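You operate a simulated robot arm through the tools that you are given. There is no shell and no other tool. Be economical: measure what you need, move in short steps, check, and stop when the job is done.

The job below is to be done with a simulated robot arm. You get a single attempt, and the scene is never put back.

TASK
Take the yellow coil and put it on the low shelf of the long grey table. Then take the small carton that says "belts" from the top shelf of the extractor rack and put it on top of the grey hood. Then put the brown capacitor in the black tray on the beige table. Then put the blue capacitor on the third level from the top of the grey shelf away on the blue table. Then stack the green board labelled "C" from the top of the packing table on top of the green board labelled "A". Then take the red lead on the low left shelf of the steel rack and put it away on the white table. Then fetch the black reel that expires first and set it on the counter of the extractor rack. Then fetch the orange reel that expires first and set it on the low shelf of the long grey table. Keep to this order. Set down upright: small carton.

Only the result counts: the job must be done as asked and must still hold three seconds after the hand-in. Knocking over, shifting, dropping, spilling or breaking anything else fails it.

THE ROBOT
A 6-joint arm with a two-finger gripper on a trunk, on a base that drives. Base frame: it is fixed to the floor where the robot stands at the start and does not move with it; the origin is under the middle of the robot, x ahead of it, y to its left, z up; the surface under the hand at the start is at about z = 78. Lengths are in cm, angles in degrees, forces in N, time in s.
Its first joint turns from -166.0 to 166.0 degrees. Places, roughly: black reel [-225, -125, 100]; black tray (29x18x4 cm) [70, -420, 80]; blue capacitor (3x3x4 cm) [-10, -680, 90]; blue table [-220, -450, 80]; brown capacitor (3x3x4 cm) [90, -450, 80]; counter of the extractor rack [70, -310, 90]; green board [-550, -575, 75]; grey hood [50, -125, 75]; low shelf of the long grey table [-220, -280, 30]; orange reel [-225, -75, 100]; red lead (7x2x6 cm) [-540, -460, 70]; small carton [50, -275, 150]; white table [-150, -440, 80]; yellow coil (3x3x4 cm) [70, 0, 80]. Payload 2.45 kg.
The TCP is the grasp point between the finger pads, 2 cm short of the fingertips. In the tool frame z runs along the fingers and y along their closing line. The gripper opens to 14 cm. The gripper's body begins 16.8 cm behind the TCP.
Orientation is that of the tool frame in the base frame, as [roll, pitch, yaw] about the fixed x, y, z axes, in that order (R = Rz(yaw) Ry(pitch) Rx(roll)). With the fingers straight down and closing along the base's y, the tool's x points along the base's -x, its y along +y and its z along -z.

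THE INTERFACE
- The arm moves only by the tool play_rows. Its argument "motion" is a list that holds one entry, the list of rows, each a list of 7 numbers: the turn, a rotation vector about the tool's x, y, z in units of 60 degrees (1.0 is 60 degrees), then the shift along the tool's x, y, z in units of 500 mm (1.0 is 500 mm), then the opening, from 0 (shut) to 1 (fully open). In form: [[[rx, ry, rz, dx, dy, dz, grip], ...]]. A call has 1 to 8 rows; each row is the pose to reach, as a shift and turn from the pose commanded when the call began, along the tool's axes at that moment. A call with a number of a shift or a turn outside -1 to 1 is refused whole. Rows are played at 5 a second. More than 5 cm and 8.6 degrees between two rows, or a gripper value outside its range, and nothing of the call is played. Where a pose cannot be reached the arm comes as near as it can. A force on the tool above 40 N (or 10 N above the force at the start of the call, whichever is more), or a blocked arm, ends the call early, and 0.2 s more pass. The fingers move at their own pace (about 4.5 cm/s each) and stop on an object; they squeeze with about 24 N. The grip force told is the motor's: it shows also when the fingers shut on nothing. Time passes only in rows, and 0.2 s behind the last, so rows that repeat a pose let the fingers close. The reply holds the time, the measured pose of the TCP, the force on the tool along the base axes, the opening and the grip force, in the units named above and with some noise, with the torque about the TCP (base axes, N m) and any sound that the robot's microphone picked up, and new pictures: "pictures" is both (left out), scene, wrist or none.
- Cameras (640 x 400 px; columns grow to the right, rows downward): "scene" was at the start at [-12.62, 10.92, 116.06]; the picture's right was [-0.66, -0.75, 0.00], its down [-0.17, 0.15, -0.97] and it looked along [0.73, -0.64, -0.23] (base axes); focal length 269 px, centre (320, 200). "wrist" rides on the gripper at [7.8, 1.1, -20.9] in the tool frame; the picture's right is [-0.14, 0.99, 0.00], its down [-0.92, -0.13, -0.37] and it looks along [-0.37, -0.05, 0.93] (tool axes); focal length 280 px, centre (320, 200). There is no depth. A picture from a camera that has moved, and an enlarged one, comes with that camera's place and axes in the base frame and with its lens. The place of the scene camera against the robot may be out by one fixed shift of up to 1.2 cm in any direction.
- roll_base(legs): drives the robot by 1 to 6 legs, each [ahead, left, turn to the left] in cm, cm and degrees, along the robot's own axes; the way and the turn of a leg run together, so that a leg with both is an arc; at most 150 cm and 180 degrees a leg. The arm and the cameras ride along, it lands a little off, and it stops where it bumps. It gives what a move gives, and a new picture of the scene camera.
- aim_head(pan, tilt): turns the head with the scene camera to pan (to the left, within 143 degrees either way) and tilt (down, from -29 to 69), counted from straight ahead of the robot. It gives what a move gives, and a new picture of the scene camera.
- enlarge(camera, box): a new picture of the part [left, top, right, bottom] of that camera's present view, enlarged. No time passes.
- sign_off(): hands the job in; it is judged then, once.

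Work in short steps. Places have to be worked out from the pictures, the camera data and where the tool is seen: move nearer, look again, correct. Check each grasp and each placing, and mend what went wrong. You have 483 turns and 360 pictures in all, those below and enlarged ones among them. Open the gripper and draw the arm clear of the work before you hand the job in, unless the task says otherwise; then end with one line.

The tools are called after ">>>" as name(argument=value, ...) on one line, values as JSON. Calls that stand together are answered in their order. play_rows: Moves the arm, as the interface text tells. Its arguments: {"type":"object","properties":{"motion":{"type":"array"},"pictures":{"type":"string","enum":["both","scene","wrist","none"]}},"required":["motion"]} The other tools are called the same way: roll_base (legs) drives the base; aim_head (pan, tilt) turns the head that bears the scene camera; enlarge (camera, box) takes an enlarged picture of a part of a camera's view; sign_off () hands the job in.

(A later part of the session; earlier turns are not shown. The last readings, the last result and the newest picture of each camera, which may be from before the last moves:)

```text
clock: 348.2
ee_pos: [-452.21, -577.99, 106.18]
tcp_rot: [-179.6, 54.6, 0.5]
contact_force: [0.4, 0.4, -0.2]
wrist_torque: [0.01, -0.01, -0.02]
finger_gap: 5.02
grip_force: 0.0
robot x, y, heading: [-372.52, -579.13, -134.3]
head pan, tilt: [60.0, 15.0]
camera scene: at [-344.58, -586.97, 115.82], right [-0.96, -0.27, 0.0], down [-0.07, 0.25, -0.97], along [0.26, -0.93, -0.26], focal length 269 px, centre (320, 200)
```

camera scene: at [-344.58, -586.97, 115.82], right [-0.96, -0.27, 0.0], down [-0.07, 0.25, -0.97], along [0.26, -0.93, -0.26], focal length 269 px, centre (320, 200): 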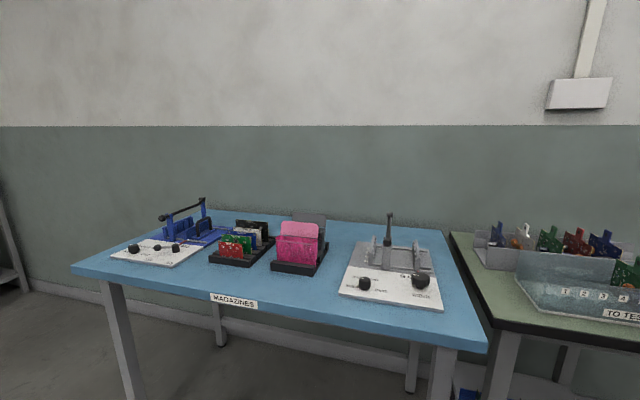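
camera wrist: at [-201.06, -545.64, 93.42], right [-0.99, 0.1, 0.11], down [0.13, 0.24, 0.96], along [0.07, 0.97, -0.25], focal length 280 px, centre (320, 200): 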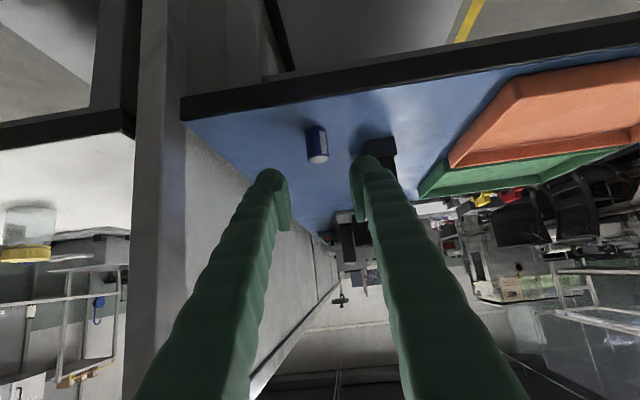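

The wall-side table is undisturbed. Now I turn the tool down again and drive closer to the packing table (front edge near x = -487).

>>> play_rows(motion=[[[0, 0.12, 0, -0.03, 0, 0, 0.36], [0, 0.24, 0, -0.06, 0, 0, 0.36], [0, 0.36, 0, -0.09, 0, 0, 0.36], [0, 0.48, 0, -0.1, 0, 0, 0.36], [0, 0.6, 0, -0.1, 0, 0, 0.5], [0, 0.72, 0, -0.1, 0, 0, 0.6], [0, 0.84, 0, -0.1, 0, 0, 0.7], [0, 0.91, 0, -0.1, 0, 0, 0.7]]], pictures="none")

>>> roll_base(legs=[[31.3, -32.4, 0]])

>>> play_rows(motion=[[[0, 0, 0, 0, 0, 0, 0.7]]], pictures="wrist")

```text
clock: 350.0
ee_pos: [-455.03, -578.0, 110.15]
tcp_rot: [-179.8, -0.1, 0.0]
contact_force: [-0.1, 0.0, 0.8]
wrist_torque: [0.0, 0.06, 0.01]
finger_gap: 9.8
grip_force: 0.0
robot x, y, heading: [-372.15, -579.16, -133.9]
head pan, tilt: [60.0, 15.0]
```

```text
clock: 352.7
ee_pos: [-500.18, -578.39, 110.02]
tcp_rot: [-179.8, -0.1, 0.4]
contact_force: [-0.2, -0.1, 0.7]
wrist_torque: [-0.03, 0.02, 0.0]
finger_gap: 9.8
grip_force: 0.0
robot x, y, heading: [-417.54, -579.06, -133.8]
head pan, tilt: [60.0, 15.0]
camera scene: at [-389.65, -586.84, 115.82], right [-0.96, -0.28, 0.0], down [-0.07, 0.25, -0.97], along [0.27, -0.93, -0.26], focal length 269 px, centre (320, 200)
```

scene: 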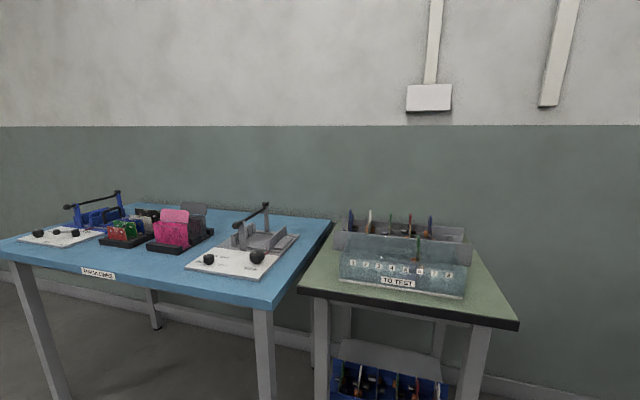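

```text
clock: 353.1
ee_pos: [-500.18, -578.46, 110.08]
tcp_rot: [-179.7, -0.2, 0.3]
contact_force: [-0.6, -0.1, -0.6]
wrist_torque: [-0.02, 0.01, 0.01]
finger_gap: 9.8
grip_force: 0.1
robot x, y, heading: [-417.43, -578.8, -133.8]
head pan, tilt: [60.0, 15.0]
camera wrist: at [-492.42, -579.44, 130.98], right [-0.13, -0.99, 0.0], down [-0.92, 0.12, 0.37], along [-0.36, 0.05, -0.93], focal length 280 px, centre (320, 200)
```

wrist: 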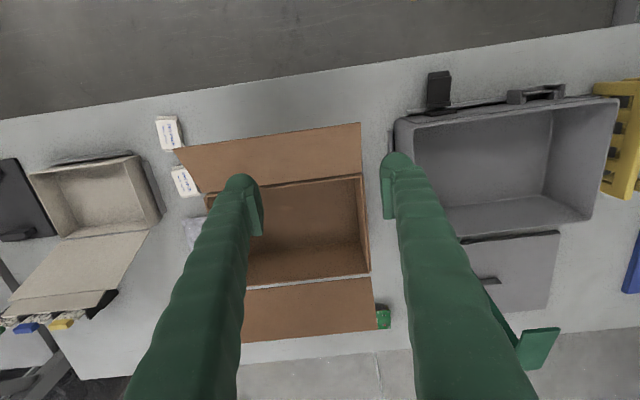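

I see green pieces near (383, 318) and (530, 345) at the back. I enlarge them.

>>> enlarge(camera="wrist", box=[340, 260, 580, 400])

>>> aim_head(pan=-15, tilt=25)

```text
2.67 times, centred on (460, 330) of wrist
camera zoom: at [-492.42, -579.44, 130.98], right [-0.13, -0.99, 0.0], down [-0.92, 0.12, 0.37], along [-0.36, 0.05, -0.93], focal length 748 px, centre (-53, -147)
```

zoom: 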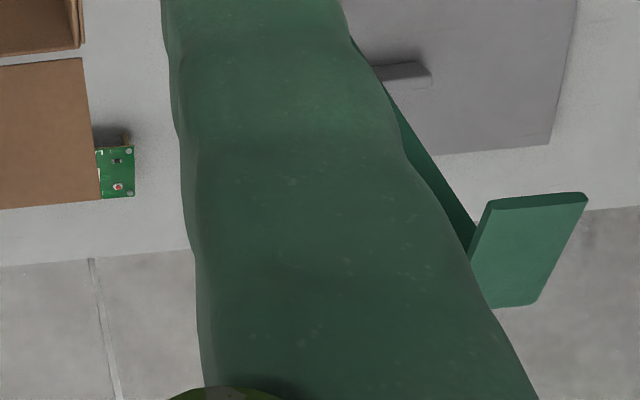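

```text
clock: 354.6
ee_pos: [-500.2, -578.35, 110.15]
tcp_rot: [-179.7, -0.2, 0.3]
contact_force: [0.1, -0.7, -0.1]
wrist_torque: [0.02, -0.02, -0.01]
finger_gap: 9.8
grip_force: 0.0
robot x, y, heading: [-417.16, -578.98, -133.7]
head pan, tilt: [-15.0, 25.0]
camera scene: at [-400.13, -582.64, 114.19], right [-0.52, 0.86, 0.0], down [0.36, 0.22, -0.91], along [-0.78, -0.47, -0.42], focal length 269 px, centre (320, 200)
```

scene: 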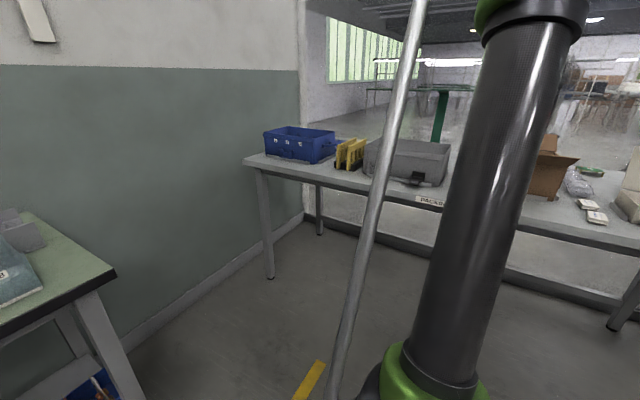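

The big green thing is outside the window. A small green board lies behind the cardboard box near (-545, -588), and perhaps another near (-551, -541). I move closer for a view from above.

>>> roll_base(legs=[[10, -25, 0]])

>>> play_rows(motion=[[[0, 0, 0, -0.06, 0, -0.06, 0.7], [0, 0, 0, -0.12, 0, -0.12, 0.7]]], pictures="wrist")

```text
clock: 356.5
ee_pos: [-525.4, -567.51, 110.14]
tcp_rot: [-179.9, -0.1, 0.1]
contact_force: [0.2, -0.6, 0.8]
wrist_torque: [-0.02, 0.0, 0.0]
finger_gap: 9.82
grip_force: 0.1
robot x, y, heading: [-442.66, -568.64, -134.0]
head pan, tilt: [-15.0, 25.0]
camera scene: at [-425.36, -572.06, 114.19], right [-0.51, 0.86, 0.0], down [0.36, 0.22, -0.91], along [-0.78, -0.47, -0.42], focal length 269 px, centre (320, 200)
```

scene: 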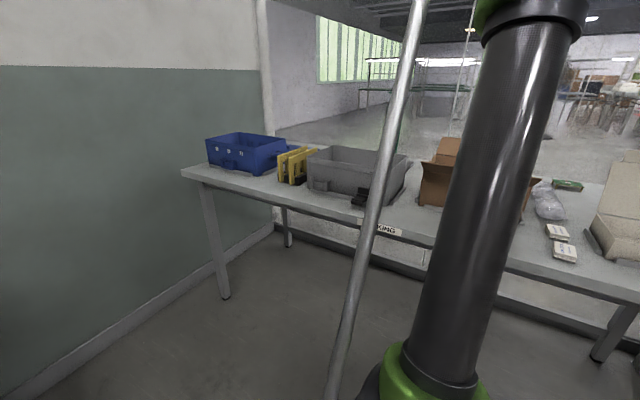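

```text
clock: 357.1
ee_pos: [-531.45, -567.77, 116.25]
tcp_rot: [-179.9, 0.0, 0.1]
contact_force: [1.0, 0.9, 1.2]
wrist_torque: [-0.02, 0.16, 0.04]
finger_gap: 9.77
grip_force: 0.1
robot x, y, heading: [-442.91, -568.58, -134.2]
head pan, tilt: [-15.0, 25.0]
camera wrist: at [-523.68, -568.89, 137.16], right [-0.14, -0.99, 0.0], down [-0.92, 0.12, 0.37], along [-0.36, 0.05, -0.93], focal length 280 px, centre (320, 200)
```

wrist: 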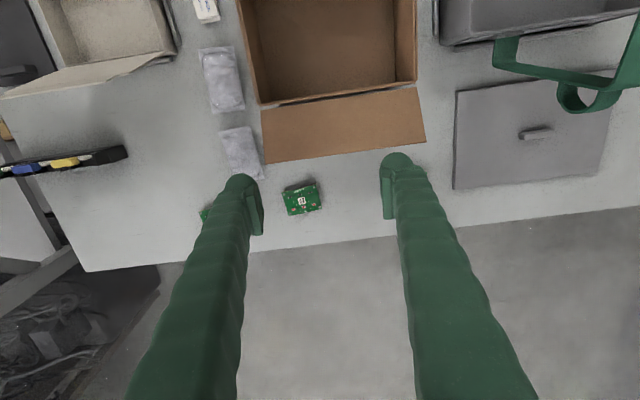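

Two boards appear behind the box. I enlarge them and shift the hand so that the fingers don't hide the second.

>>> enlarge(camera="wrist", box=[262, 173, 342, 223])

>>> play_rows(motion=[[[0, 0, 0, 0, 0.08, 0, 0.7], [0, 0, 0, 0, 0.16, 0, 0.7], [0, 0, 0, 0, 0.24, 0, 0.7]]], pictures="wrist")

```text
8.00 times, centred on (302, 198) of wrist
camera zoom: at [-523.68, -568.89, 137.16], right [-0.14, -0.99, 0.0], down [-0.92, 0.12, 0.37], along [-0.36, 0.05, -0.93], focal length 2243 px, centre (464, 216)
```

zoom: 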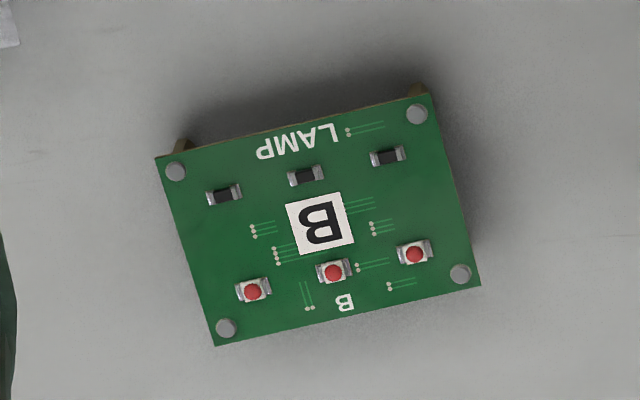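

```text
clock: 357.9
ee_pos: [-531.56, -579.51, 116.27]
tcp_rot: [-179.9, -0.2, 0.0]
contact_force: [0.3, 0.7, -0.3]
wrist_torque: [-0.11, 0.04, 0.02]
finger_gap: 9.79
grip_force: 0.1
robot x, y, heading: [-442.7, -568.58, -134.0]
head pan, tilt: [-15.0, 25.0]
camera wrist: at [-523.83, -580.65, 137.03], right [-0.14, -0.99, 0.0], down [-0.92, 0.13, 0.37], along [-0.36, 0.05, -0.93], focal length 280 px, centre (320, 200)
```

wrist: 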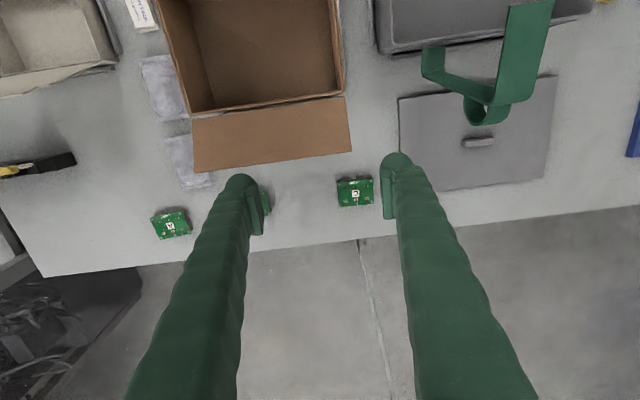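

There are three boards; the one in the middle is B. I enlarge the other two.

>>> enlarge(camera="wrist", box=[131, 199, 211, 249])

>>> enlarge(camera="wrist", box=[315, 165, 395, 215])

```text
8.00 times, centred on (171, 224) of wrist
camera zoom: at [-523.83, -580.65, 137.03], right [-0.14, -0.99, 0.0], down [-0.92, 0.13, 0.37], along [-0.36, 0.05, -0.93], focal length 2243 px, centre (1512, 8)
```

zoom: 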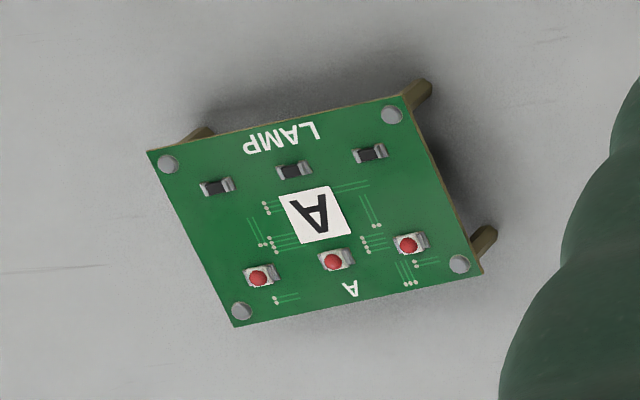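

```text
8.00 times, centred on (355, 190) of wrist
camera zoom: at [-523.83, -580.65, 137.03], right [-0.14, -0.99, 0.0], down [-0.92, 0.13, 0.37], along [-0.36, 0.05, -0.93], focal length 2243 px, centre (40, 280)
```

zoom: 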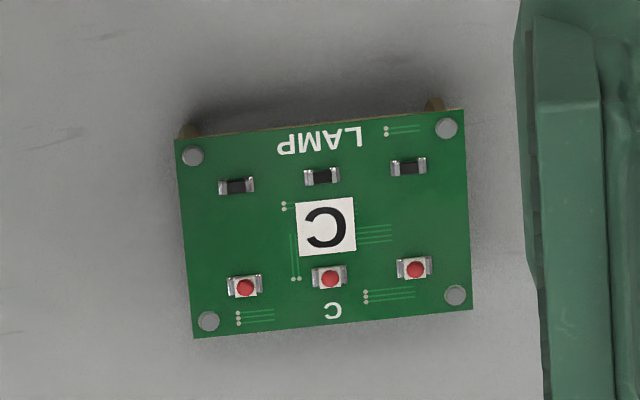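

Boards: A at about (-547.5, -542.9), B at y = -562, C at (-545.6, -585.5); each is about 7.7 x 5.8 cm on standoffs. I need to turn C by about 6.5 degrees to match A. I drive a little closer.

>>> roll_base(legs=[[3.7, -11, 0]])

>>> play_rows(motion=[[[0, 0, 0.02, -0.03, 0.08, 0.02, 0.75], [0, 0, 0.027, -0.06, 0.16, 0.06, 0.75], [0, 0, 0.027, -0.06, 0.22, 0.12, 0.75], [0, 0, 0.027, -0.06, 0.22, 0.2, 0.75]]], pictures="wrist")

```text
clock: 359.1
ee_pos: [-542.03, -574.94, 116.18]
tcp_rot: [-179.8, -0.1, 0.3]
contact_force: [0.4, 0.0, -0.6]
wrist_torque: [0.01, 0.0, 0.01]
finger_gap: 9.8
grip_force: 0.0
robot x, y, heading: [-453.01, -563.63, -134.0]
head pan, tilt: [-15.0, 25.0]
camera scene: at [-435.84, -567.09, 114.19], right [-0.52, 0.86, 0.0], down [0.36, 0.22, -0.91], along [-0.78, -0.47, -0.42], focal length 269 px, centre (320, 200)
```

scene: 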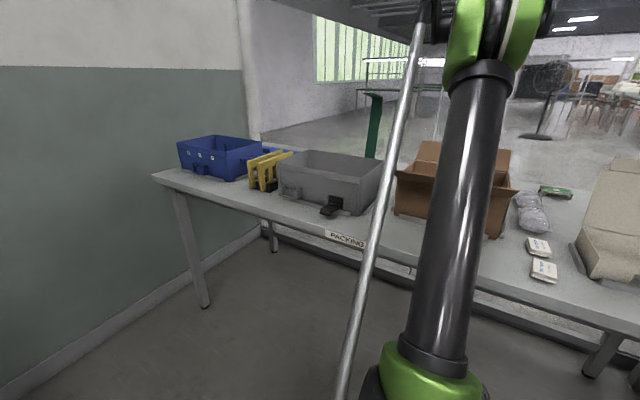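

```text
clock: 360.1
ee_pos: [-544.97, -586.09, 105.99]
tcp_rot: [-179.8, -0.1, -1.4]
contact_force: [0.8, -1.1, -0.3]
wrist_torque: [0.0, -0.01, -0.02]
finger_gap: 10.5
grip_force: 0.0
robot x, y, heading: [-453.17, -563.07, -133.9]
head pan, tilt: [-15.0, 25.0]
camera wrist: at [-537.11, -587.32, 126.95], right [-0.16, -0.99, 0.0], down [-0.92, 0.15, 0.37], along [-0.36, 0.06, -0.93], focal length 280 px, centre (320, 200)
```

wrist: 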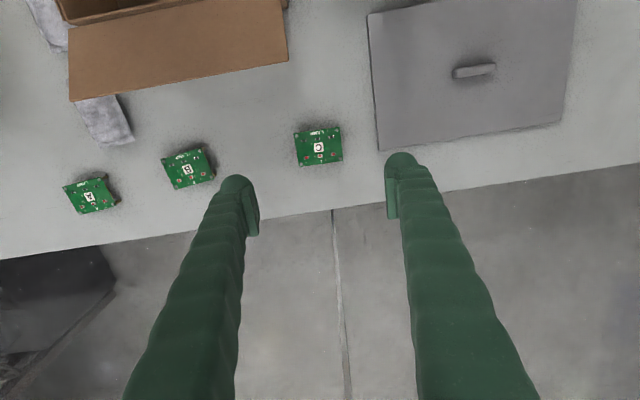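

C is at about (-546.2, -585.6) with its top near z = 78. I go down to z = 88 and check again.

>>> play_rows(motion=[[[0, 0, 0, -0.024, -0.01, 0.08, 0.75], [0, 0, 0, -0.024, -0.01, 0.16, 0.75], [0, 0, 0, -0.024, -0.01, 0.24, 0.75], [0, 0, 0, -0.024, -0.01, 0.32, 0.75], [0, 0, 0, -0.024, -0.01, 0.36, 0.75]]], pictures="none")

>>> enlarge(camera="wrist", box=[240, 110, 400, 210])

```text
clock: 361.4
ee_pos: [-545.88, -585.35, 88.11]
tcp_rot: [-179.8, -0.2, -1.4]
contact_force: [-0.6, 0.2, -0.4]
wrist_torque: [-0.04, 0.02, 0.02]
finger_gap: 10.49
grip_force: 0.1
robot x, y, heading: [-452.71, -563.27, -133.9]
head pan, tilt: [-15.0, 25.0]
```

```text
4.00 times, centred on (320, 160) of wrist
camera zoom: at [-538.24, -586.66, 108.94], right [-0.16, -0.99, 0.0], down [-0.92, 0.15, 0.37], along [-0.36, 0.06, -0.93], focal length 1122 px, centre (320, 360)
```

zoom: 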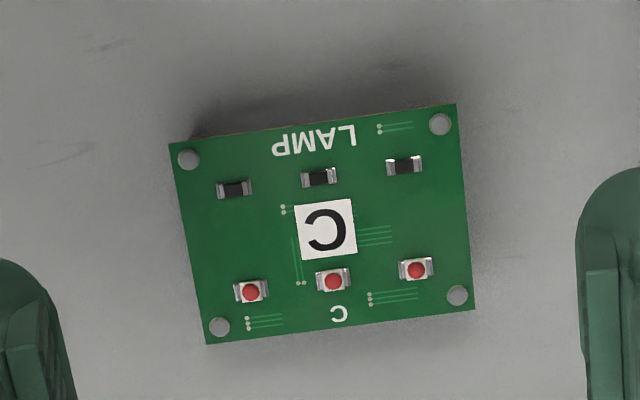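

Aligned within 0.3 cm and 1 degree. I lower to z = 78.7 with the force guard and close on the board's short edges.

>>> play_rows(motion=[[[0, 0, 0, -0.004, 0, 0.08, 0.75], [0, 0, 0, -0.004, 0, 0.15, 0.75], [0, 0, 0, -0.004, 0, 0.172, 0.75], [0, 0, 0, -0.004, 0, 0.182, 0.75], [0, 0, 0, -0.004, 0, 0.188, 0.75]]], pictures="none")

>>> play_rows(motion=[[[0, 0, 0, 0, 0, 0, 0.65], [0, 0, 0, 0, 0, 0, 0.6], [0, 0, 0, 0, 0, 0, 0.5], [0, 0, 0, 0, 0, 0, 0.4], [0, 0, 0, 0, 0, 0, 0.4]]], pictures="wrist")

```text
clock: 362.6
ee_pos: [-546.26, -585.18, 78.76]
tcp_rot: [-179.8, -0.2, -1.5]
contact_force: [0.1, 1.1, 0.0]
wrist_torque: [-0.01, 0.04, -0.03]
finger_gap: 10.49
grip_force: 0.0
robot x, y, heading: [-453.3, -563.07, -133.9]
head pan, tilt: [-15.0, 25.0]
```

```text
clock: 363.8
ee_pos: [-546.32, -585.33, 78.76]
tcp_rot: [-179.8, 0.0, -1.3]
contact_force: [-0.4, 0.1, 1.2]
wrist_torque: [-0.03, 0.0, 0.01]
finger_gap: 7.85
grip_force: 23.7
robot x, y, heading: [-453.28, -563.59, -133.9]
head pan, tilt: [-15.0, 25.0]
camera wrist: at [-538.48, -586.51, 99.62], right [-0.16, -0.99, 0.0], down [-0.92, 0.15, 0.37], along [-0.36, 0.06, -0.93], focal length 280 px, centre (320, 200)
```

wrist: 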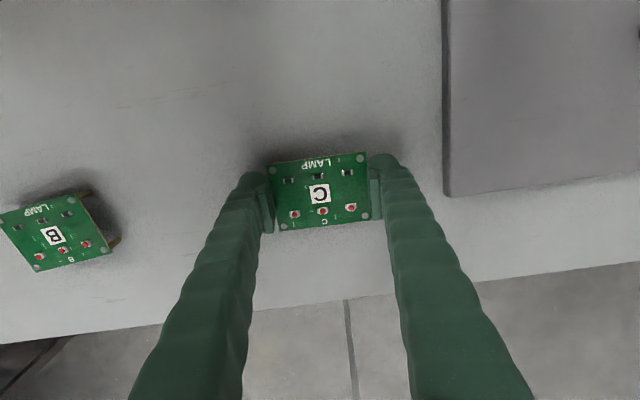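

Gripped (7.85 cm). I lift it, move toward A and stop short to measure A again.

>>> play_rows(motion=[[[0, 0, 0, 0, 0, -0.05, 0.4], [0, 0, 0, 0, 0, -0.12, 0.4], [0, 0, 0, 0, 0, -0.2, 0.4], [0, 0, -0.02, -0.007, -0.09, -0.22, 0.4], [0, 0, -0.04, -0.014, -0.18, -0.22, 0.4], [0, 0, -0.06, -0.02, -0.27, -0.22, 0.4], [0, 0, -0.09, -0.028, -0.36, -0.22, 0.4], [0, 0, -0.108, -0.035, -0.45, -0.22, 0.4]]], pictures="wrist")

>>> enlarge(camera="wrist", box=[0, 130, 192, 250])

```text
clock: 365.6
ee_pos: [-547.41, -562.73, 90.01]
tcp_rot: [-179.8, -0.1, 5.1]
contact_force: [-0.4, 0.0, -0.5]
wrist_torque: [0.1, 0.0, -0.03]
finger_gap: 7.81
grip_force: 23.7
robot x, y, heading: [-453.11, -563.51, -133.8]
head pan, tilt: [-15.0, 25.0]
camera wrist: at [-539.54, -563.17, 110.87], right [-0.05, -1.0, 0.0], down [-0.93, 0.04, 0.37], along [-0.37, 0.02, -0.93], focal length 280 px, centre (320, 200)
```

wrist: 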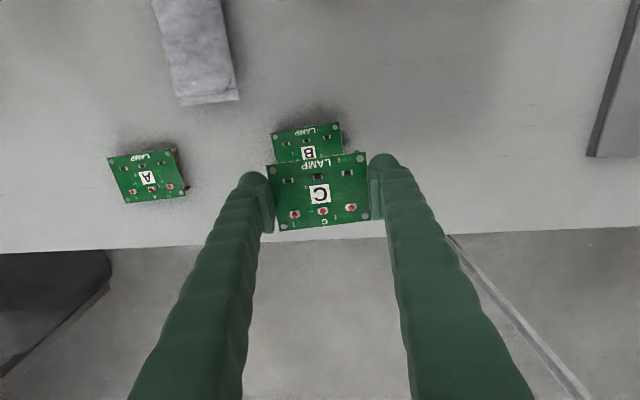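

```text
3.33 times, centred on (96, 190) of wrist
camera zoom: at [-539.54, -563.17, 110.87], right [-0.05, -1.0, 0.0], down [-0.93, 0.04, 0.37], along [-0.37, 0.02, -0.93], focal length 935 px, centre (1067, 233)
```

zoom: 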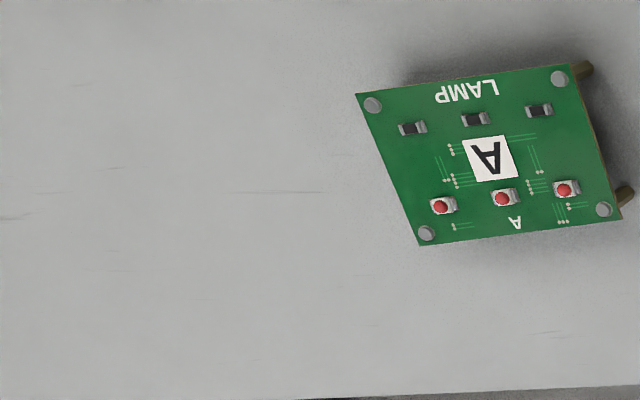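

A is at about (-548.5, -541.7) at -85.3 degrees, and the tool now matches that within half a degree. I move C right above A.

>>> play_rows(motion=[[[0, 0, 0, 0.003, -0.084, 0, 0.4], [0, 0, 0, 0.006, -0.168, 0, 0.4], [0, 0, 0, 0.009, -0.252, 0, 0.4], [0, 0, 0, 0.012, -0.336, 0, 0.4], [0, 0, 0, 0.0153, -0.419, 0, 0.4], [0, 0, 0, 0.0153, -0.419, 0.04, 0.4]]], pictures="none")

>>> enlarge(camera="wrist", box=[240, 110, 400, 210])

```text
clock: 366.9
ee_pos: [-548.75, -541.66, 87.83]
tcp_rot: [-179.7, -0.1, 5.1]
contact_force: [0.5, 0.1, -0.7]
wrist_torque: [0.03, 0.01, 0.0]
finger_gap: 7.8
grip_force: 23.9
robot x, y, heading: [-453.37, -563.75, -133.7]
head pan, tilt: [-15.0, 25.0]
```

```text
4.00 times, centred on (320, 160) of wrist
camera zoom: at [-540.9, -542.13, 108.72], right [-0.05, -1.0, 0.0], down [-0.93, 0.04, 0.37], along [-0.37, 0.02, -0.93], focal length 1122 px, centre (320, 360)
```

zoom: 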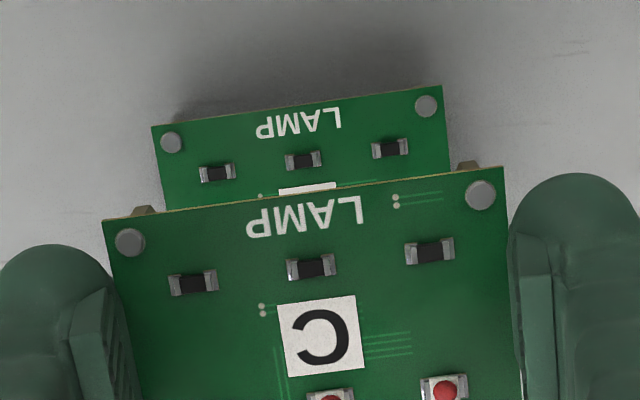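

C is off A by only (-0.26, -0.32). I correct that and lower slowly, feeling for contact.

>>> play_rows(motion=[[[0, 0, 0, 0.0057, -0.006, 0.03, 0.4], [0, 0, 0, 0.0057, -0.006, 0.07, 0.4], [0, 0, 0, 0.0057, -0.006, 0.1, 0.4], [0, 0, 0, 0.0057, -0.006, 0.11, 0.4], [0, 0, 0, 0.0057, -0.006, 0.115, 0.4]]], pictures="none")

>>> enlarge(camera="wrist", box=[240, 110, 400, 210])

```text
clock: 368.1
ee_pos: [-548.47, -541.56, 82.07]
tcp_rot: [-179.8, -0.1, 5.1]
contact_force: [0.4, -0.2, -0.1]
wrist_torque: [-0.01, -0.06, 0.0]
finger_gap: 7.83
grip_force: 23.2
robot x, y, heading: [-453.17, -563.56, -134.0]
head pan, tilt: [-15.0, 25.0]
```

```text
4.00 times, centred on (320, 160) of wrist
camera zoom: at [-540.56, -541.91, 102.97], right [-0.05, -1.0, 0.0], down [-0.93, 0.04, 0.37], along [-0.37, 0.02, -0.93], focal length 1122 px, centre (320, 360)
```

zoom: 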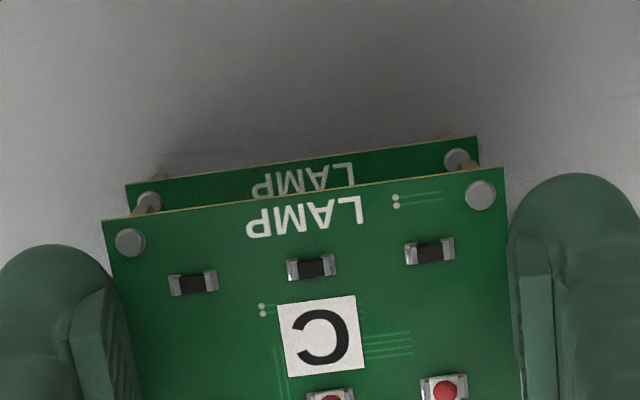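

Almost perfect alignment. I lower the last centimetre gently.

>>> play_rows(motion=[[[0, 0, 0, 0, 0, 0.004, 0.4], [0, 0, 0, 0, 0, 0.008, 0.4], [0, 0, 0, 0, 0, 0.012, 0.4], [0, 0, 0, 0, 0, 0.016, 0.4], [0, 0, 0, 0, 0, 0.02, 0.4], [0, 0, 0, 0, 0, 0.024, 0.4]]], pictures="none")

>>> enlarge(camera="wrist", box=[240, 110, 400, 210])

```text
clock: 369.6
ee_pos: [-548.41, -541.48, 80.92]
tcp_rot: [-179.7, -0.1, 5.2]
contact_force: [-0.3, 0.6, 0.0]
wrist_torque: [0.02, 0.0, -0.01]
finger_gap: 7.84
grip_force: 23.2
robot x, y, heading: [-452.92, -563.63, -133.8]
head pan, tilt: [-15.0, 25.0]
```

```text
4.00 times, centred on (320, 160) of wrist
camera zoom: at [-540.49, -541.95, 101.77], right [-0.05, -1.0, 0.0], down [-0.93, 0.04, 0.37], along [-0.37, 0.02, -0.93], focal length 1122 px, centre (320, 360)
```

zoom: 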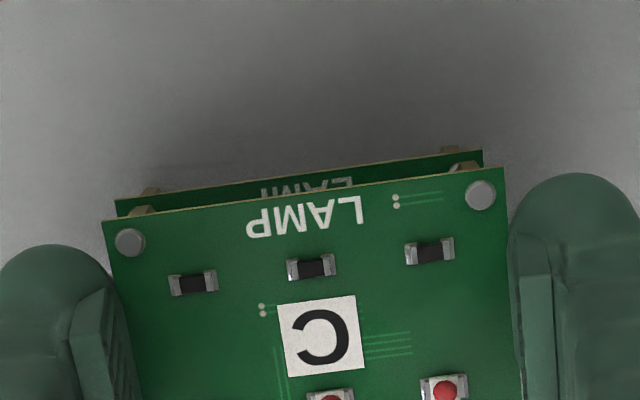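

Still free. I continue in 0.15 cm steps until contact.

>>> play_rows(motion=[[[0, 0, 0, 0, 0, 0.003, 0.4], [0, 0, 0, 0, 0, 0.006, 0.4], [0, 0, 0, 0, 0, 0.009, 0.4], [0, 0, 0, 0, 0, 0.012, 0.4]]], pictures="none")

>>> enlarge(camera="wrist", box=[240, 110, 400, 210])

```text
clock: 370.6
ee_pos: [-548.34, -541.44, 80.24]
tcp_rot: [-179.8, -0.1, 5.1]
contact_force: [-0.9, -0.9, 19.5]
wrist_torque: [-0.02, 0.05, 0.01]
finger_gap: 7.74
grip_force: 23.9
robot x, y, heading: [-453.33, -563.64, -133.8]
head pan, tilt: [-15.0, 25.0]
```

```text
4.00 times, centred on (320, 160) of wrist
camera zoom: at [-540.41, -541.94, 101.27], right [-0.05, -1.0, 0.0], down [-0.93, 0.04, 0.37], along [-0.37, 0.02, -0.93], focal length 1122 px, centre (320, 360)
```

zoom: 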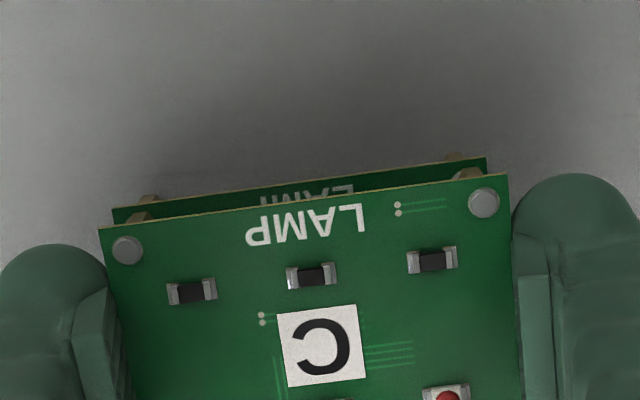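

C rests on A. I open slowly and lift off.

>>> play_rows(motion=[[[0, 0, 0, 0, 0, -0.002, 0.56], [0, 0, 0, 0, 0, -0.002, 0.58], [0, 0, 0, 0, 0, -0.002, 0.62], [0, 0, 0, 0, 0, -0.002, 0.68], [0, 0, 0, 0, 0, -0.002, 0.72], [0, 0, 0, 0, 0, -0.06, 0.72], [0, 0, 0, 0, 0, -0.14, 0.72], [0, 0, 0, 0, 0, -0.22, 0.72]]], pictures="wrist")

>>> enlarge(camera="wrist", box=[240, 110, 400, 210])

```text
clock: 372.4
ee_pos: [-548.56, -541.53, 91.24]
tcp_rot: [-179.9, -0.3, 5.1]
contact_force: [-0.1, -0.9, -0.1]
wrist_torque: [0.0, -0.04, -0.02]
finger_gap: 10.08
grip_force: 0.1
robot x, y, heading: [-453.36, -563.28, -133.7]
head pan, tilt: [-15.0, 25.0]
camera wrist: at [-540.55, -541.93, 112.13], right [-0.05, -1.0, 0.0], down [-0.93, 0.04, 0.37], along [-0.37, 0.02, -0.93], focal length 280 px, centre (320, 200)
```

wrist: 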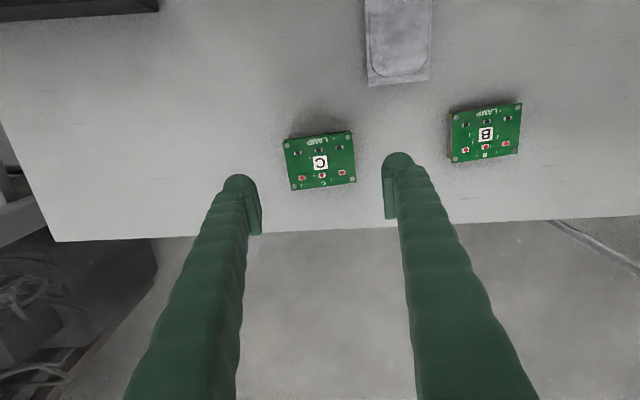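

```text
4.00 times, centred on (320, 160) of wrist
camera zoom: at [-540.55, -541.93, 112.13], right [-0.05, -1.0, 0.0], down [-0.93, 0.04, 0.37], along [-0.37, 0.02, -0.93], focal length 1122 px, centre (320, 360)
```

zoom: 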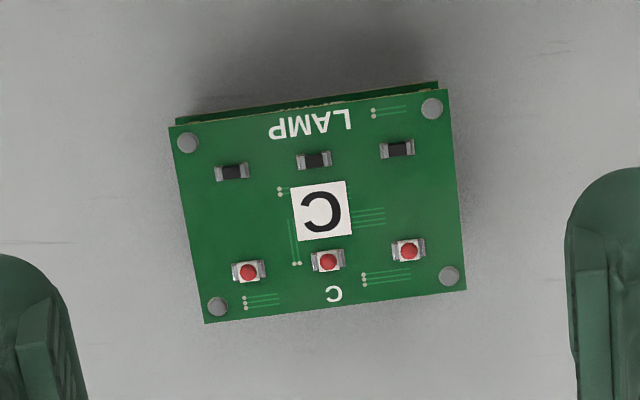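

C lies neatly on A. I lift and retract the hand, then back off to look at the steel rack.

>>> play_rows(motion=[[[0, 0, 0, 0, 0, -0.09, 0.6], [0, 0, 0, 0, 0, -0.18, 0.5], [0, 0, 0, 0, 0, -0.27, 0.4], [0, 0, 0, 0.05, 0.03, -0.34, 0.4], [0, 0, 0, 0.11, 0.06, -0.4, 0.4], [0, 0, 0, 0.18, 0.1, -0.42, 0.4], [0, 0, 0, 0.25, 0.14, -0.42, 0.4], [0, 0, 0, 0.32, 0.18, -0.42, 0.4]]], pictures="none")

>>> roll_base(legs=[[-34.8, 36, 0], [-74, -71, 0]])

>>> aim_head(pan=-70, tilt=15)

```text
clock: 374.1
ee_pos: [-531.68, -549.14, 112.35]
tcp_rot: [-179.7, -0.2, 5.0]
contact_force: [0.1, 0.3, -0.3]
wrist_torque: [-0.03, -0.13, 0.01]
finger_gap: 5.61
grip_force: 0.0
robot x, y, heading: [-452.67, -563.73, -133.9]
head pan, tilt: [-15.0, 25.0]
```

```text
clock: 382.0
ee_pos: [-480.11, -446.71, 112.35]
tcp_rot: [-179.9, -0.1, 4.8]
contact_force: [0.3, 1.0, 0.3]
wrist_torque: [0.0, -0.01, -0.03]
finger_gap: 5.64
grip_force: 0.1
robot x, y, heading: [-401.84, -461.45, -134.4]
head pan, tilt: [-15.0, 25.0]
camera scene: at [-384.37, -465.17, 114.19], right [-0.51, 0.86, 0.0], down [0.36, 0.22, -0.91], along [-0.78, -0.46, -0.42], focal length 269 px, centre (320, 200)
```

scene: 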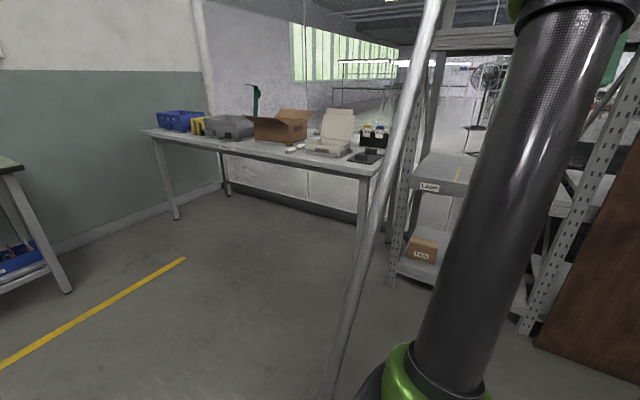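

```text
clock: 383.2
ee_pos: [-480.04, -446.77, 112.45]
tcp_rot: [-179.7, -0.1, 4.8]
contact_force: [1.1, 0.2, -0.3]
wrist_torque: [-0.03, 0.01, -0.02]
finger_gap: 5.6
grip_force: 0.1
robot x, y, heading: [-401.53, -461.37, -134.2]
head pan, tilt: [-70.0, 15.0]
camera scene: at [-384.97, -456.63, 115.81], right [0.41, 0.91, 0.0], down [0.24, -0.11, -0.97], along [-0.88, 0.4, -0.26], focal length 269 px, centre (320, 200)
```

scene: 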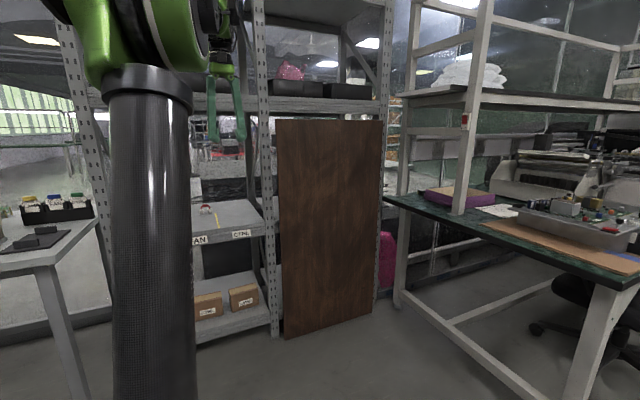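

The left bay spans y -489 to -427, front x about -514; the shelf with labels is at z of about 66 and something red lies on it. I take a wrist picture.

>>> play_rows(motion=[[[0, 0, 0, 0, 0, 0, 0.4]]], pictures="wrist")

>>> enlarge(camera="scene", box=[180, 160, 300, 340])

```text
clock: 383.6
ee_pos: [-480.04, -446.61, 112.4]
tcp_rot: [-179.7, -0.1, 4.8]
contact_force: [0.1, 0.4, 0.4]
wrist_torque: [0.01, 0.0, -0.02]
finger_gap: 5.61
grip_force: 0.1
robot x, y, heading: [-401.13, -461.69, -134.2]
head pan, tilt: [-70.0, 15.0]
camera wrist: at [-472.26, -447.14, 133.21], right [-0.05, -1.0, 0.0], down [-0.93, 0.05, 0.37], along [-0.37, 0.02, -0.93], focal length 280 px, centre (320, 200)
```

wrist: 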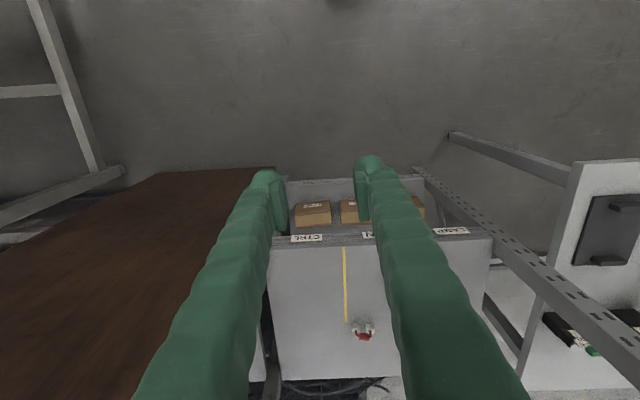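

```text
2.22 times, centred on (240, 250) of scene
camera zoom: at [-384.97, -456.63, 115.82], right [0.41, 0.91, 0.0], down [0.24, -0.11, -0.97], along [-0.88, 0.4, -0.26], focal length 597 px, centre (498, 89)
```

zoom: 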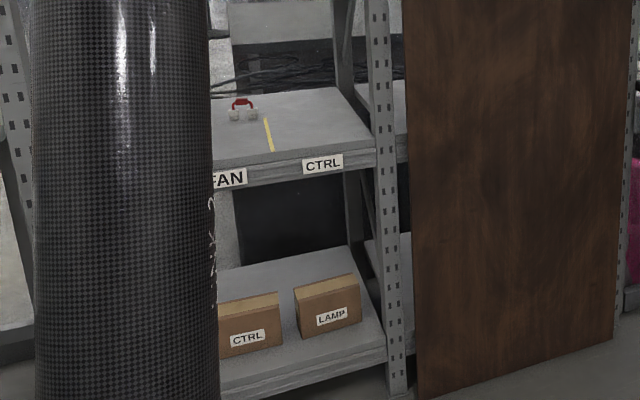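

The red lead is near (-543, -456) on the shelf. I enlarge it.

>>> enlarge(camera="wrist", box=[330, 313, 394, 353])

>>> enlarge(camera="scene", box=[190, 195, 238, 225])

```text
10.00 times, centred on (362, 333) of wrist
camera zoom: at [-472.26, -447.14, 133.21], right [-0.05, -1.0, 0.0], down [-0.93, 0.05, 0.37], along [-0.37, 0.02, -0.93], focal length 2804 px, centre (-100, -1130)
```

zoom: 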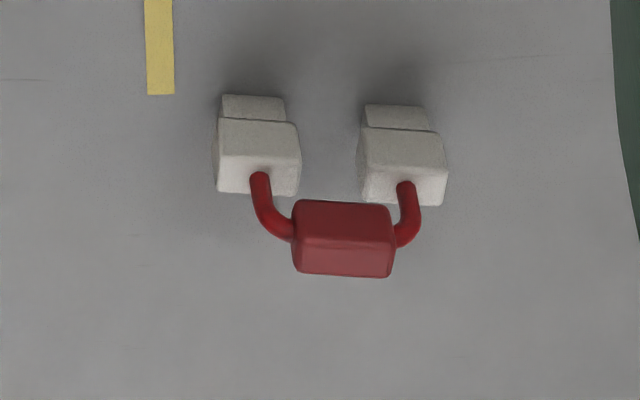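

```text
13.33 times, centred on (214, 210) of scene
camera zoom: at [-384.97, -456.63, 115.82], right [0.41, 0.91, 0.0], down [0.24, -0.11, -0.97], along [-0.88, 0.4, -0.26], focal length 3582 px, centre (1733, 67)
```

zoom: 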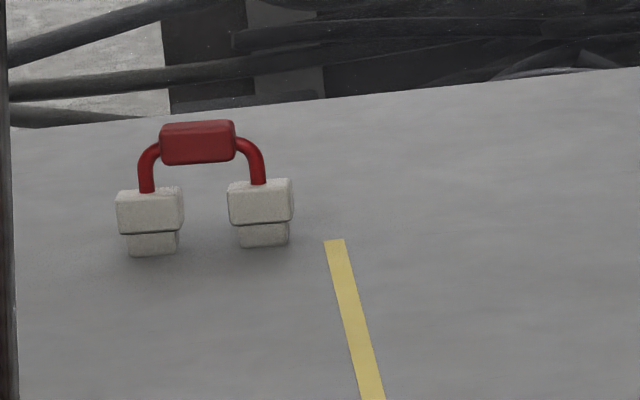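

It is a lead standing on two white connectors with a red arch; about 7 cm wide along y. I will grip it across that width with the tool tilted 45 degrees. First I turn and tilt the tool here, in front of the rack.

>>> play_rows(motion=[[[0, 0, 0.12, 0, 0.07, 0.02, 0.6], [0, 0, 0.23, 0, 0.14, 0.04, 0.7], [0, 0, 0.23, 0, 0.2, 0.06, 0.7]]], pictures="none")

>>> play_rows(motion=[[[0, -0.12, 0, 0, 0, 0, 0.7], [0, -0.24, 0, 0, 0, 0, 0.7], [0, -0.36, 0, 0, 0, 0, 0.7], [0, -0.48, 0, 0, 0, 0, 0.7], [0, -0.6, 0, 0, 0, 0, 0.7], [0, -0.75, 0, 0, 0, 0, 0.7]]], pictures="none")

>>> roll_base(legs=[[21, -22, 0]])

>>> play_rows(motion=[[[0, 0, 0, 0, 0, 0, 0.7]]], pictures="wrist")

```text
clock: 384.4
ee_pos: [-479.44, -456.6, 109.44]
tcp_rot: [-179.9, -0.1, -9.2]
contact_force: [0.0, -0.7, -0.5]
wrist_torque: [-0.03, -0.02, 0.02]
finger_gap: 9.81
grip_force: 0.0
robot x, y, heading: [-401.8, -461.56, -134.0]
head pan, tilt: [-70.0, 15.0]
```

```text
refused: row 6 steps farther than a row can; nothing moved
```

```text
clock: 386.3
ee_pos: [-505.28, -457.13, 109.35]
tcp_rot: [-179.7, -0.8, -8.7]
contact_force: [11.8, -0.9, 8.1]
wrist_torque: [0.04, 2.7, 0.17]
finger_gap: 9.81
grip_force: 0.0
robot x, y, heading: [-428.28, -461.8, -134.0]
head pan, tilt: [-70.0, 15.0]
stopped in leg 1: the force on the tool passed its limit at 186 N (the readings are from after the stop); the commanded pose is now the measured one
camera scene: at [-411.45, -456.65, 115.8], right [0.4, 0.91, 0.0], down [0.24, -0.1, -0.97], along [-0.88, 0.39, -0.26], focal length 269 px, centre (320, 200)
```

scene: 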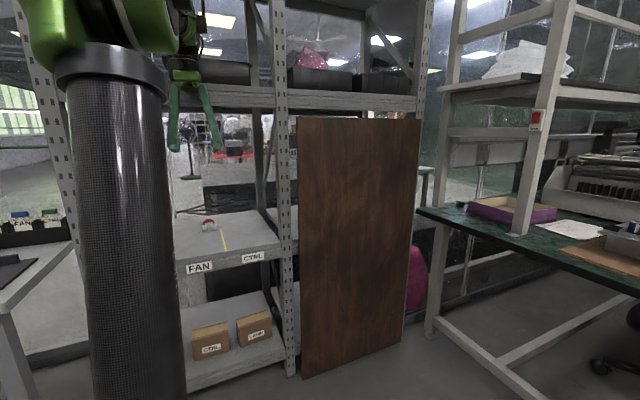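

```text
clock: 386.7
ee_pos: [-505.23, -457.23, 109.51]
tcp_rot: [-179.7, -0.7, -8.7]
contact_force: [16.0, 0.2, 8.3]
wrist_torque: [0.0, 3.47, 0.12]
finger_gap: 9.79
grip_force: 0.0
robot x, y, heading: [-428.1, -461.47, -133.9]
head pan, tilt: [-70.0, 15.0]
camera wrist: at [-497.93, -459.37, 130.37], right [-0.28, -0.96, -0.01], down [-0.9, 0.26, 0.36], along [-0.34, 0.11, -0.93], focal length 280 px, centre (320, 200)
```

wrist: 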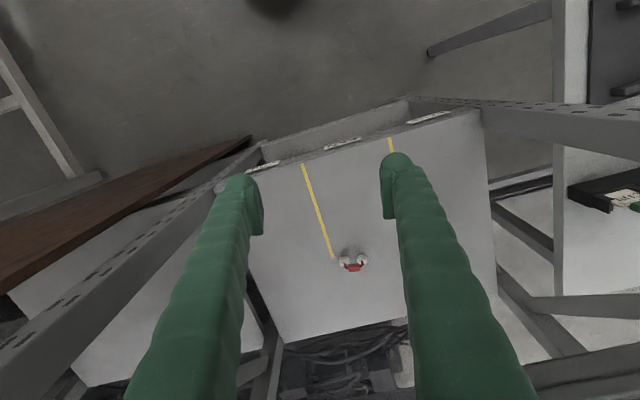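

The tilt was refused and the upright hand touched the upper shelf's front beam. I back off at once and check.

>>> roll_base(legs=[[-16, 16.5, 0]])

>>> enlarge(camera="scene", box=[180, 40, 420, 190])

```text
clock: 388.5
ee_pos: [-481.72, -457.05, 109.26]
tcp_rot: [-179.7, -0.7, -8.9]
contact_force: [0.3, 0.0, -0.9]
wrist_torque: [0.01, 0.0, 0.0]
finger_gap: 9.79
grip_force: 0.0
robot x, y, heading: [-404.37, -462.17, -134.0]
head pan, tilt: [-70.0, 15.0]
camera scene: at [-387.88, -456.86, 115.82], right [0.41, 0.91, 0.0], down [0.24, -0.11, -0.97], along [-0.88, 0.39, -0.26], focal length 269 px, centre (320, 200)
```

scene: 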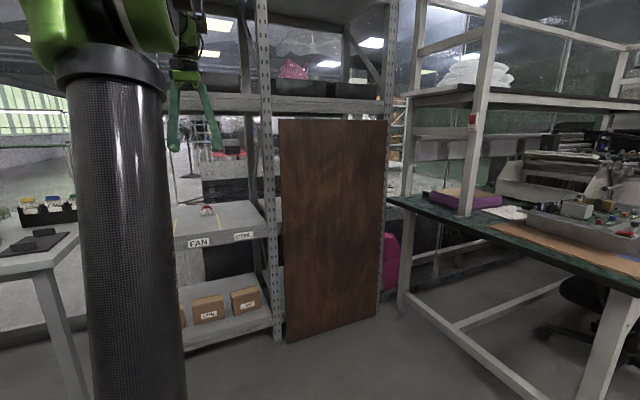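

```text
2.67 times, centred on (300, 115) of scene
camera zoom: at [-387.88, -456.86, 115.82], right [0.41, 0.91, 0.0], down [0.24, -0.11, -0.97], along [-0.88, 0.39, -0.26], focal length 716 px, centre (373, 427)
```

zoom: 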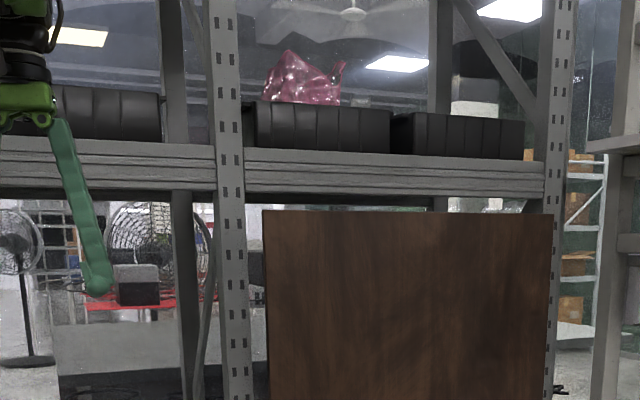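

All is in place. Now the tilt again, in proper steps.

>>> play_rows(motion=[[[0, -0.125, 0, 0, 0, 0, 0.7], [0, -0.25, 0, 0, 0, 0, 0.7], [0, -0.375, 0, 0, 0, 0, 0.7], [0, -0.5, 0, 0, 0, 0, 0.7], [0, -0.625, 0, 0, 0, 0, 0.7], [0, -0.75, 0, 0, 0, 0, 0.7]]], pictures="wrist")

```text
clock: 389.9
ee_pos: [-481.71, -457.17, 109.29]
tcp_rot: [-179.5, 44.5, -8.3]
contact_force: [0.1, -0.1, -0.7]
wrist_torque: [0.04, -0.03, -0.01]
finger_gap: 9.81
grip_force: 0.1
robot x, y, heading: [-404.56, -462.15, -133.8]
head pan, tilt: [-70.0, 15.0]
camera wrist: at [-461.87, -461.22, 118.75], right [-0.25, -0.96, 0.09], down [-0.38, 0.18, 0.91], along [-0.89, 0.19, -0.41], focal length 280 px, centre (320, 200)
```

wrist: 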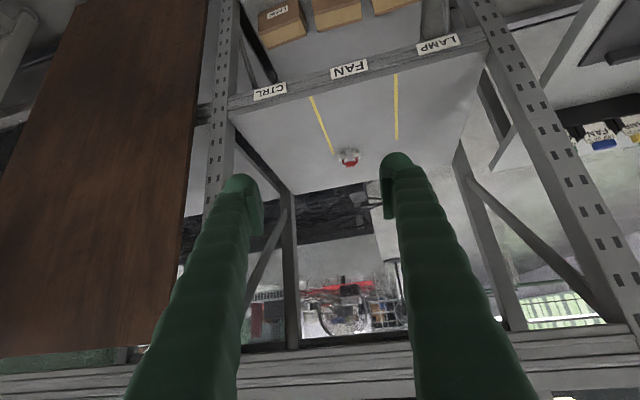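

The lead is at about (-536, -455.6), z from 70 to 76; the shelf's front edge is near x = -507. I lower the hand in front of the rack.

>>> play_rows(motion=[[[0, 0, 0, 0.06, 0, 0.06, 0.7], [0, 0, 0, 0.12, 0, 0.12, 0.7], [0, 0, 0, 0.18, 0, 0.18, 0.7], [0, 0, 0, 0.24, 0, 0.24, 0.7], [0, 0, 0, 0.27, 0, 0.27, 0.7]]], pictures="none")

```text
clock: 391.1
ee_pos: [-481.53, -457.02, 90.28]
tcp_rot: [-179.5, 44.3, -8.4]
contact_force: [-0.2, -0.5, -0.4]
wrist_torque: [0.0, 0.02, -0.02]
finger_gap: 9.82
grip_force: 0.0
robot x, y, heading: [-404.39, -461.87, -133.9]
head pan, tilt: [-70.0, 15.0]
```

Now I drive 36 cm toward the rack, the hand going in over the shelf.

>>> roll_base(legs=[[25, -26, 0]])

>>> enlarge(camera="wrist", box=[160, 50, 480, 250])

```text
clock: 393.4
ee_pos: [-517.8, -457.41, 90.38]
tcp_rot: [-179.5, 44.3, -8.1]
contact_force: [-0.2, -1.0, -0.7]
wrist_torque: [-0.02, 0.01, -0.03]
finger_gap: 9.79
grip_force: 0.1
robot x, y, heading: [-440.44, -461.76, -133.4]
head pan, tilt: [-70.0, 15.0]
camera scene: at [-424.15, -456.68, 115.81], right [0.4, 0.92, 0.0], down [0.24, -0.1, -0.97], along [-0.88, 0.39, -0.26], focal length 269 px, centre (320, 200)
```

scene: 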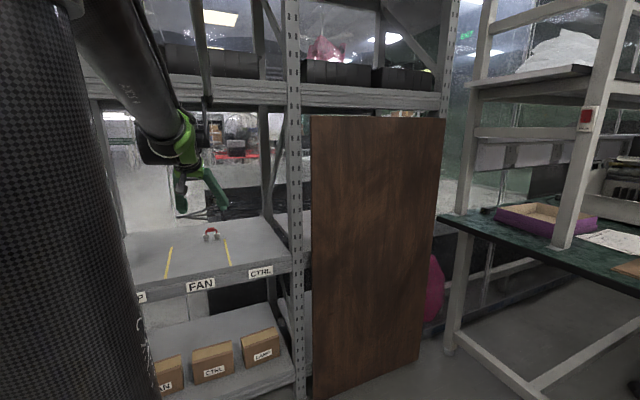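

```text
2.00 times, centred on (320, 150) of wrist
camera zoom: at [-497.93, -461.42, 99.8], right [-0.24, -0.97, 0.09], down [-0.38, 0.18, 0.91], along [-0.89, 0.19, -0.41], focal length 561 px, centre (320, 300)
```

zoom: 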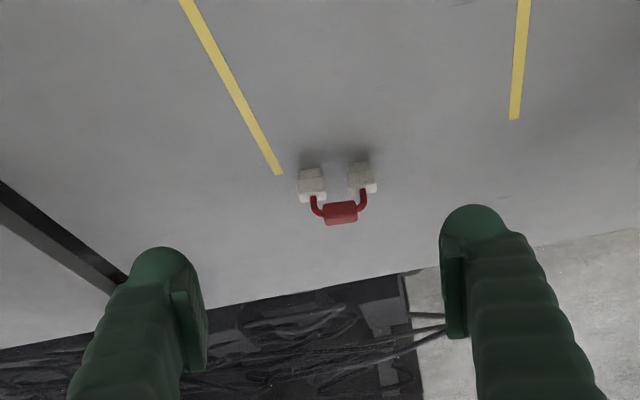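

The connectors are centred at (-536.4, -455.6). I advance along the tool axis most of the way and check.

>>> play_rows(motion=[[[0, 0, 0, -0.004, 0.005, 0.09, 0.7], [0, 0, 0, -0.008, 0.01, 0.18, 0.7], [0, 0, 0, -0.012, 0.016, 0.27, 0.7], [0, 0, 0, -0.018, 0.016, 0.36, 0.7], [0, 0, 0, -0.018, 0.016, 0.42, 0.7]]], pictures="none")

>>> enlarge(camera="wrist", box=[160, 50, 480, 250])

```text
clock: 394.6
ee_pos: [-533.04, -455.82, 75.67]
tcp_rot: [-179.5, 44.3, -8.0]
contact_force: [0.4, 0.9, 0.5]
wrist_torque: [0.01, 0.02, -0.02]
finger_gap: 9.78
grip_force: 0.2
robot x, y, heading: [-440.64, -461.83, -133.3]
head pan, tilt: [-70.0, 15.0]
```

```text
2.00 times, centred on (320, 150) of wrist
camera zoom: at [-513.17, -459.84, 85.19], right [-0.24, -0.97, 0.09], down [-0.38, 0.18, 0.91], along [-0.89, 0.19, -0.41], focal length 561 px, centre (320, 300)
```

zoom: 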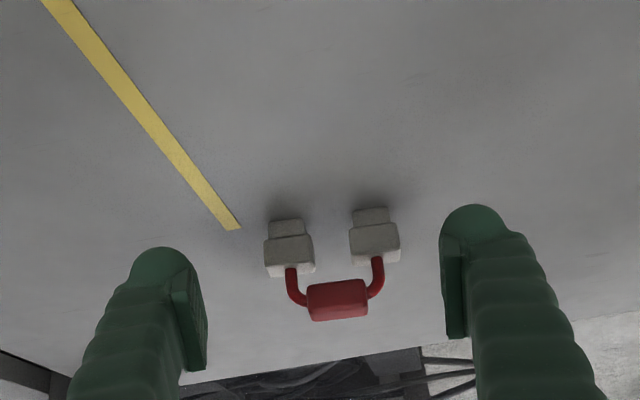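

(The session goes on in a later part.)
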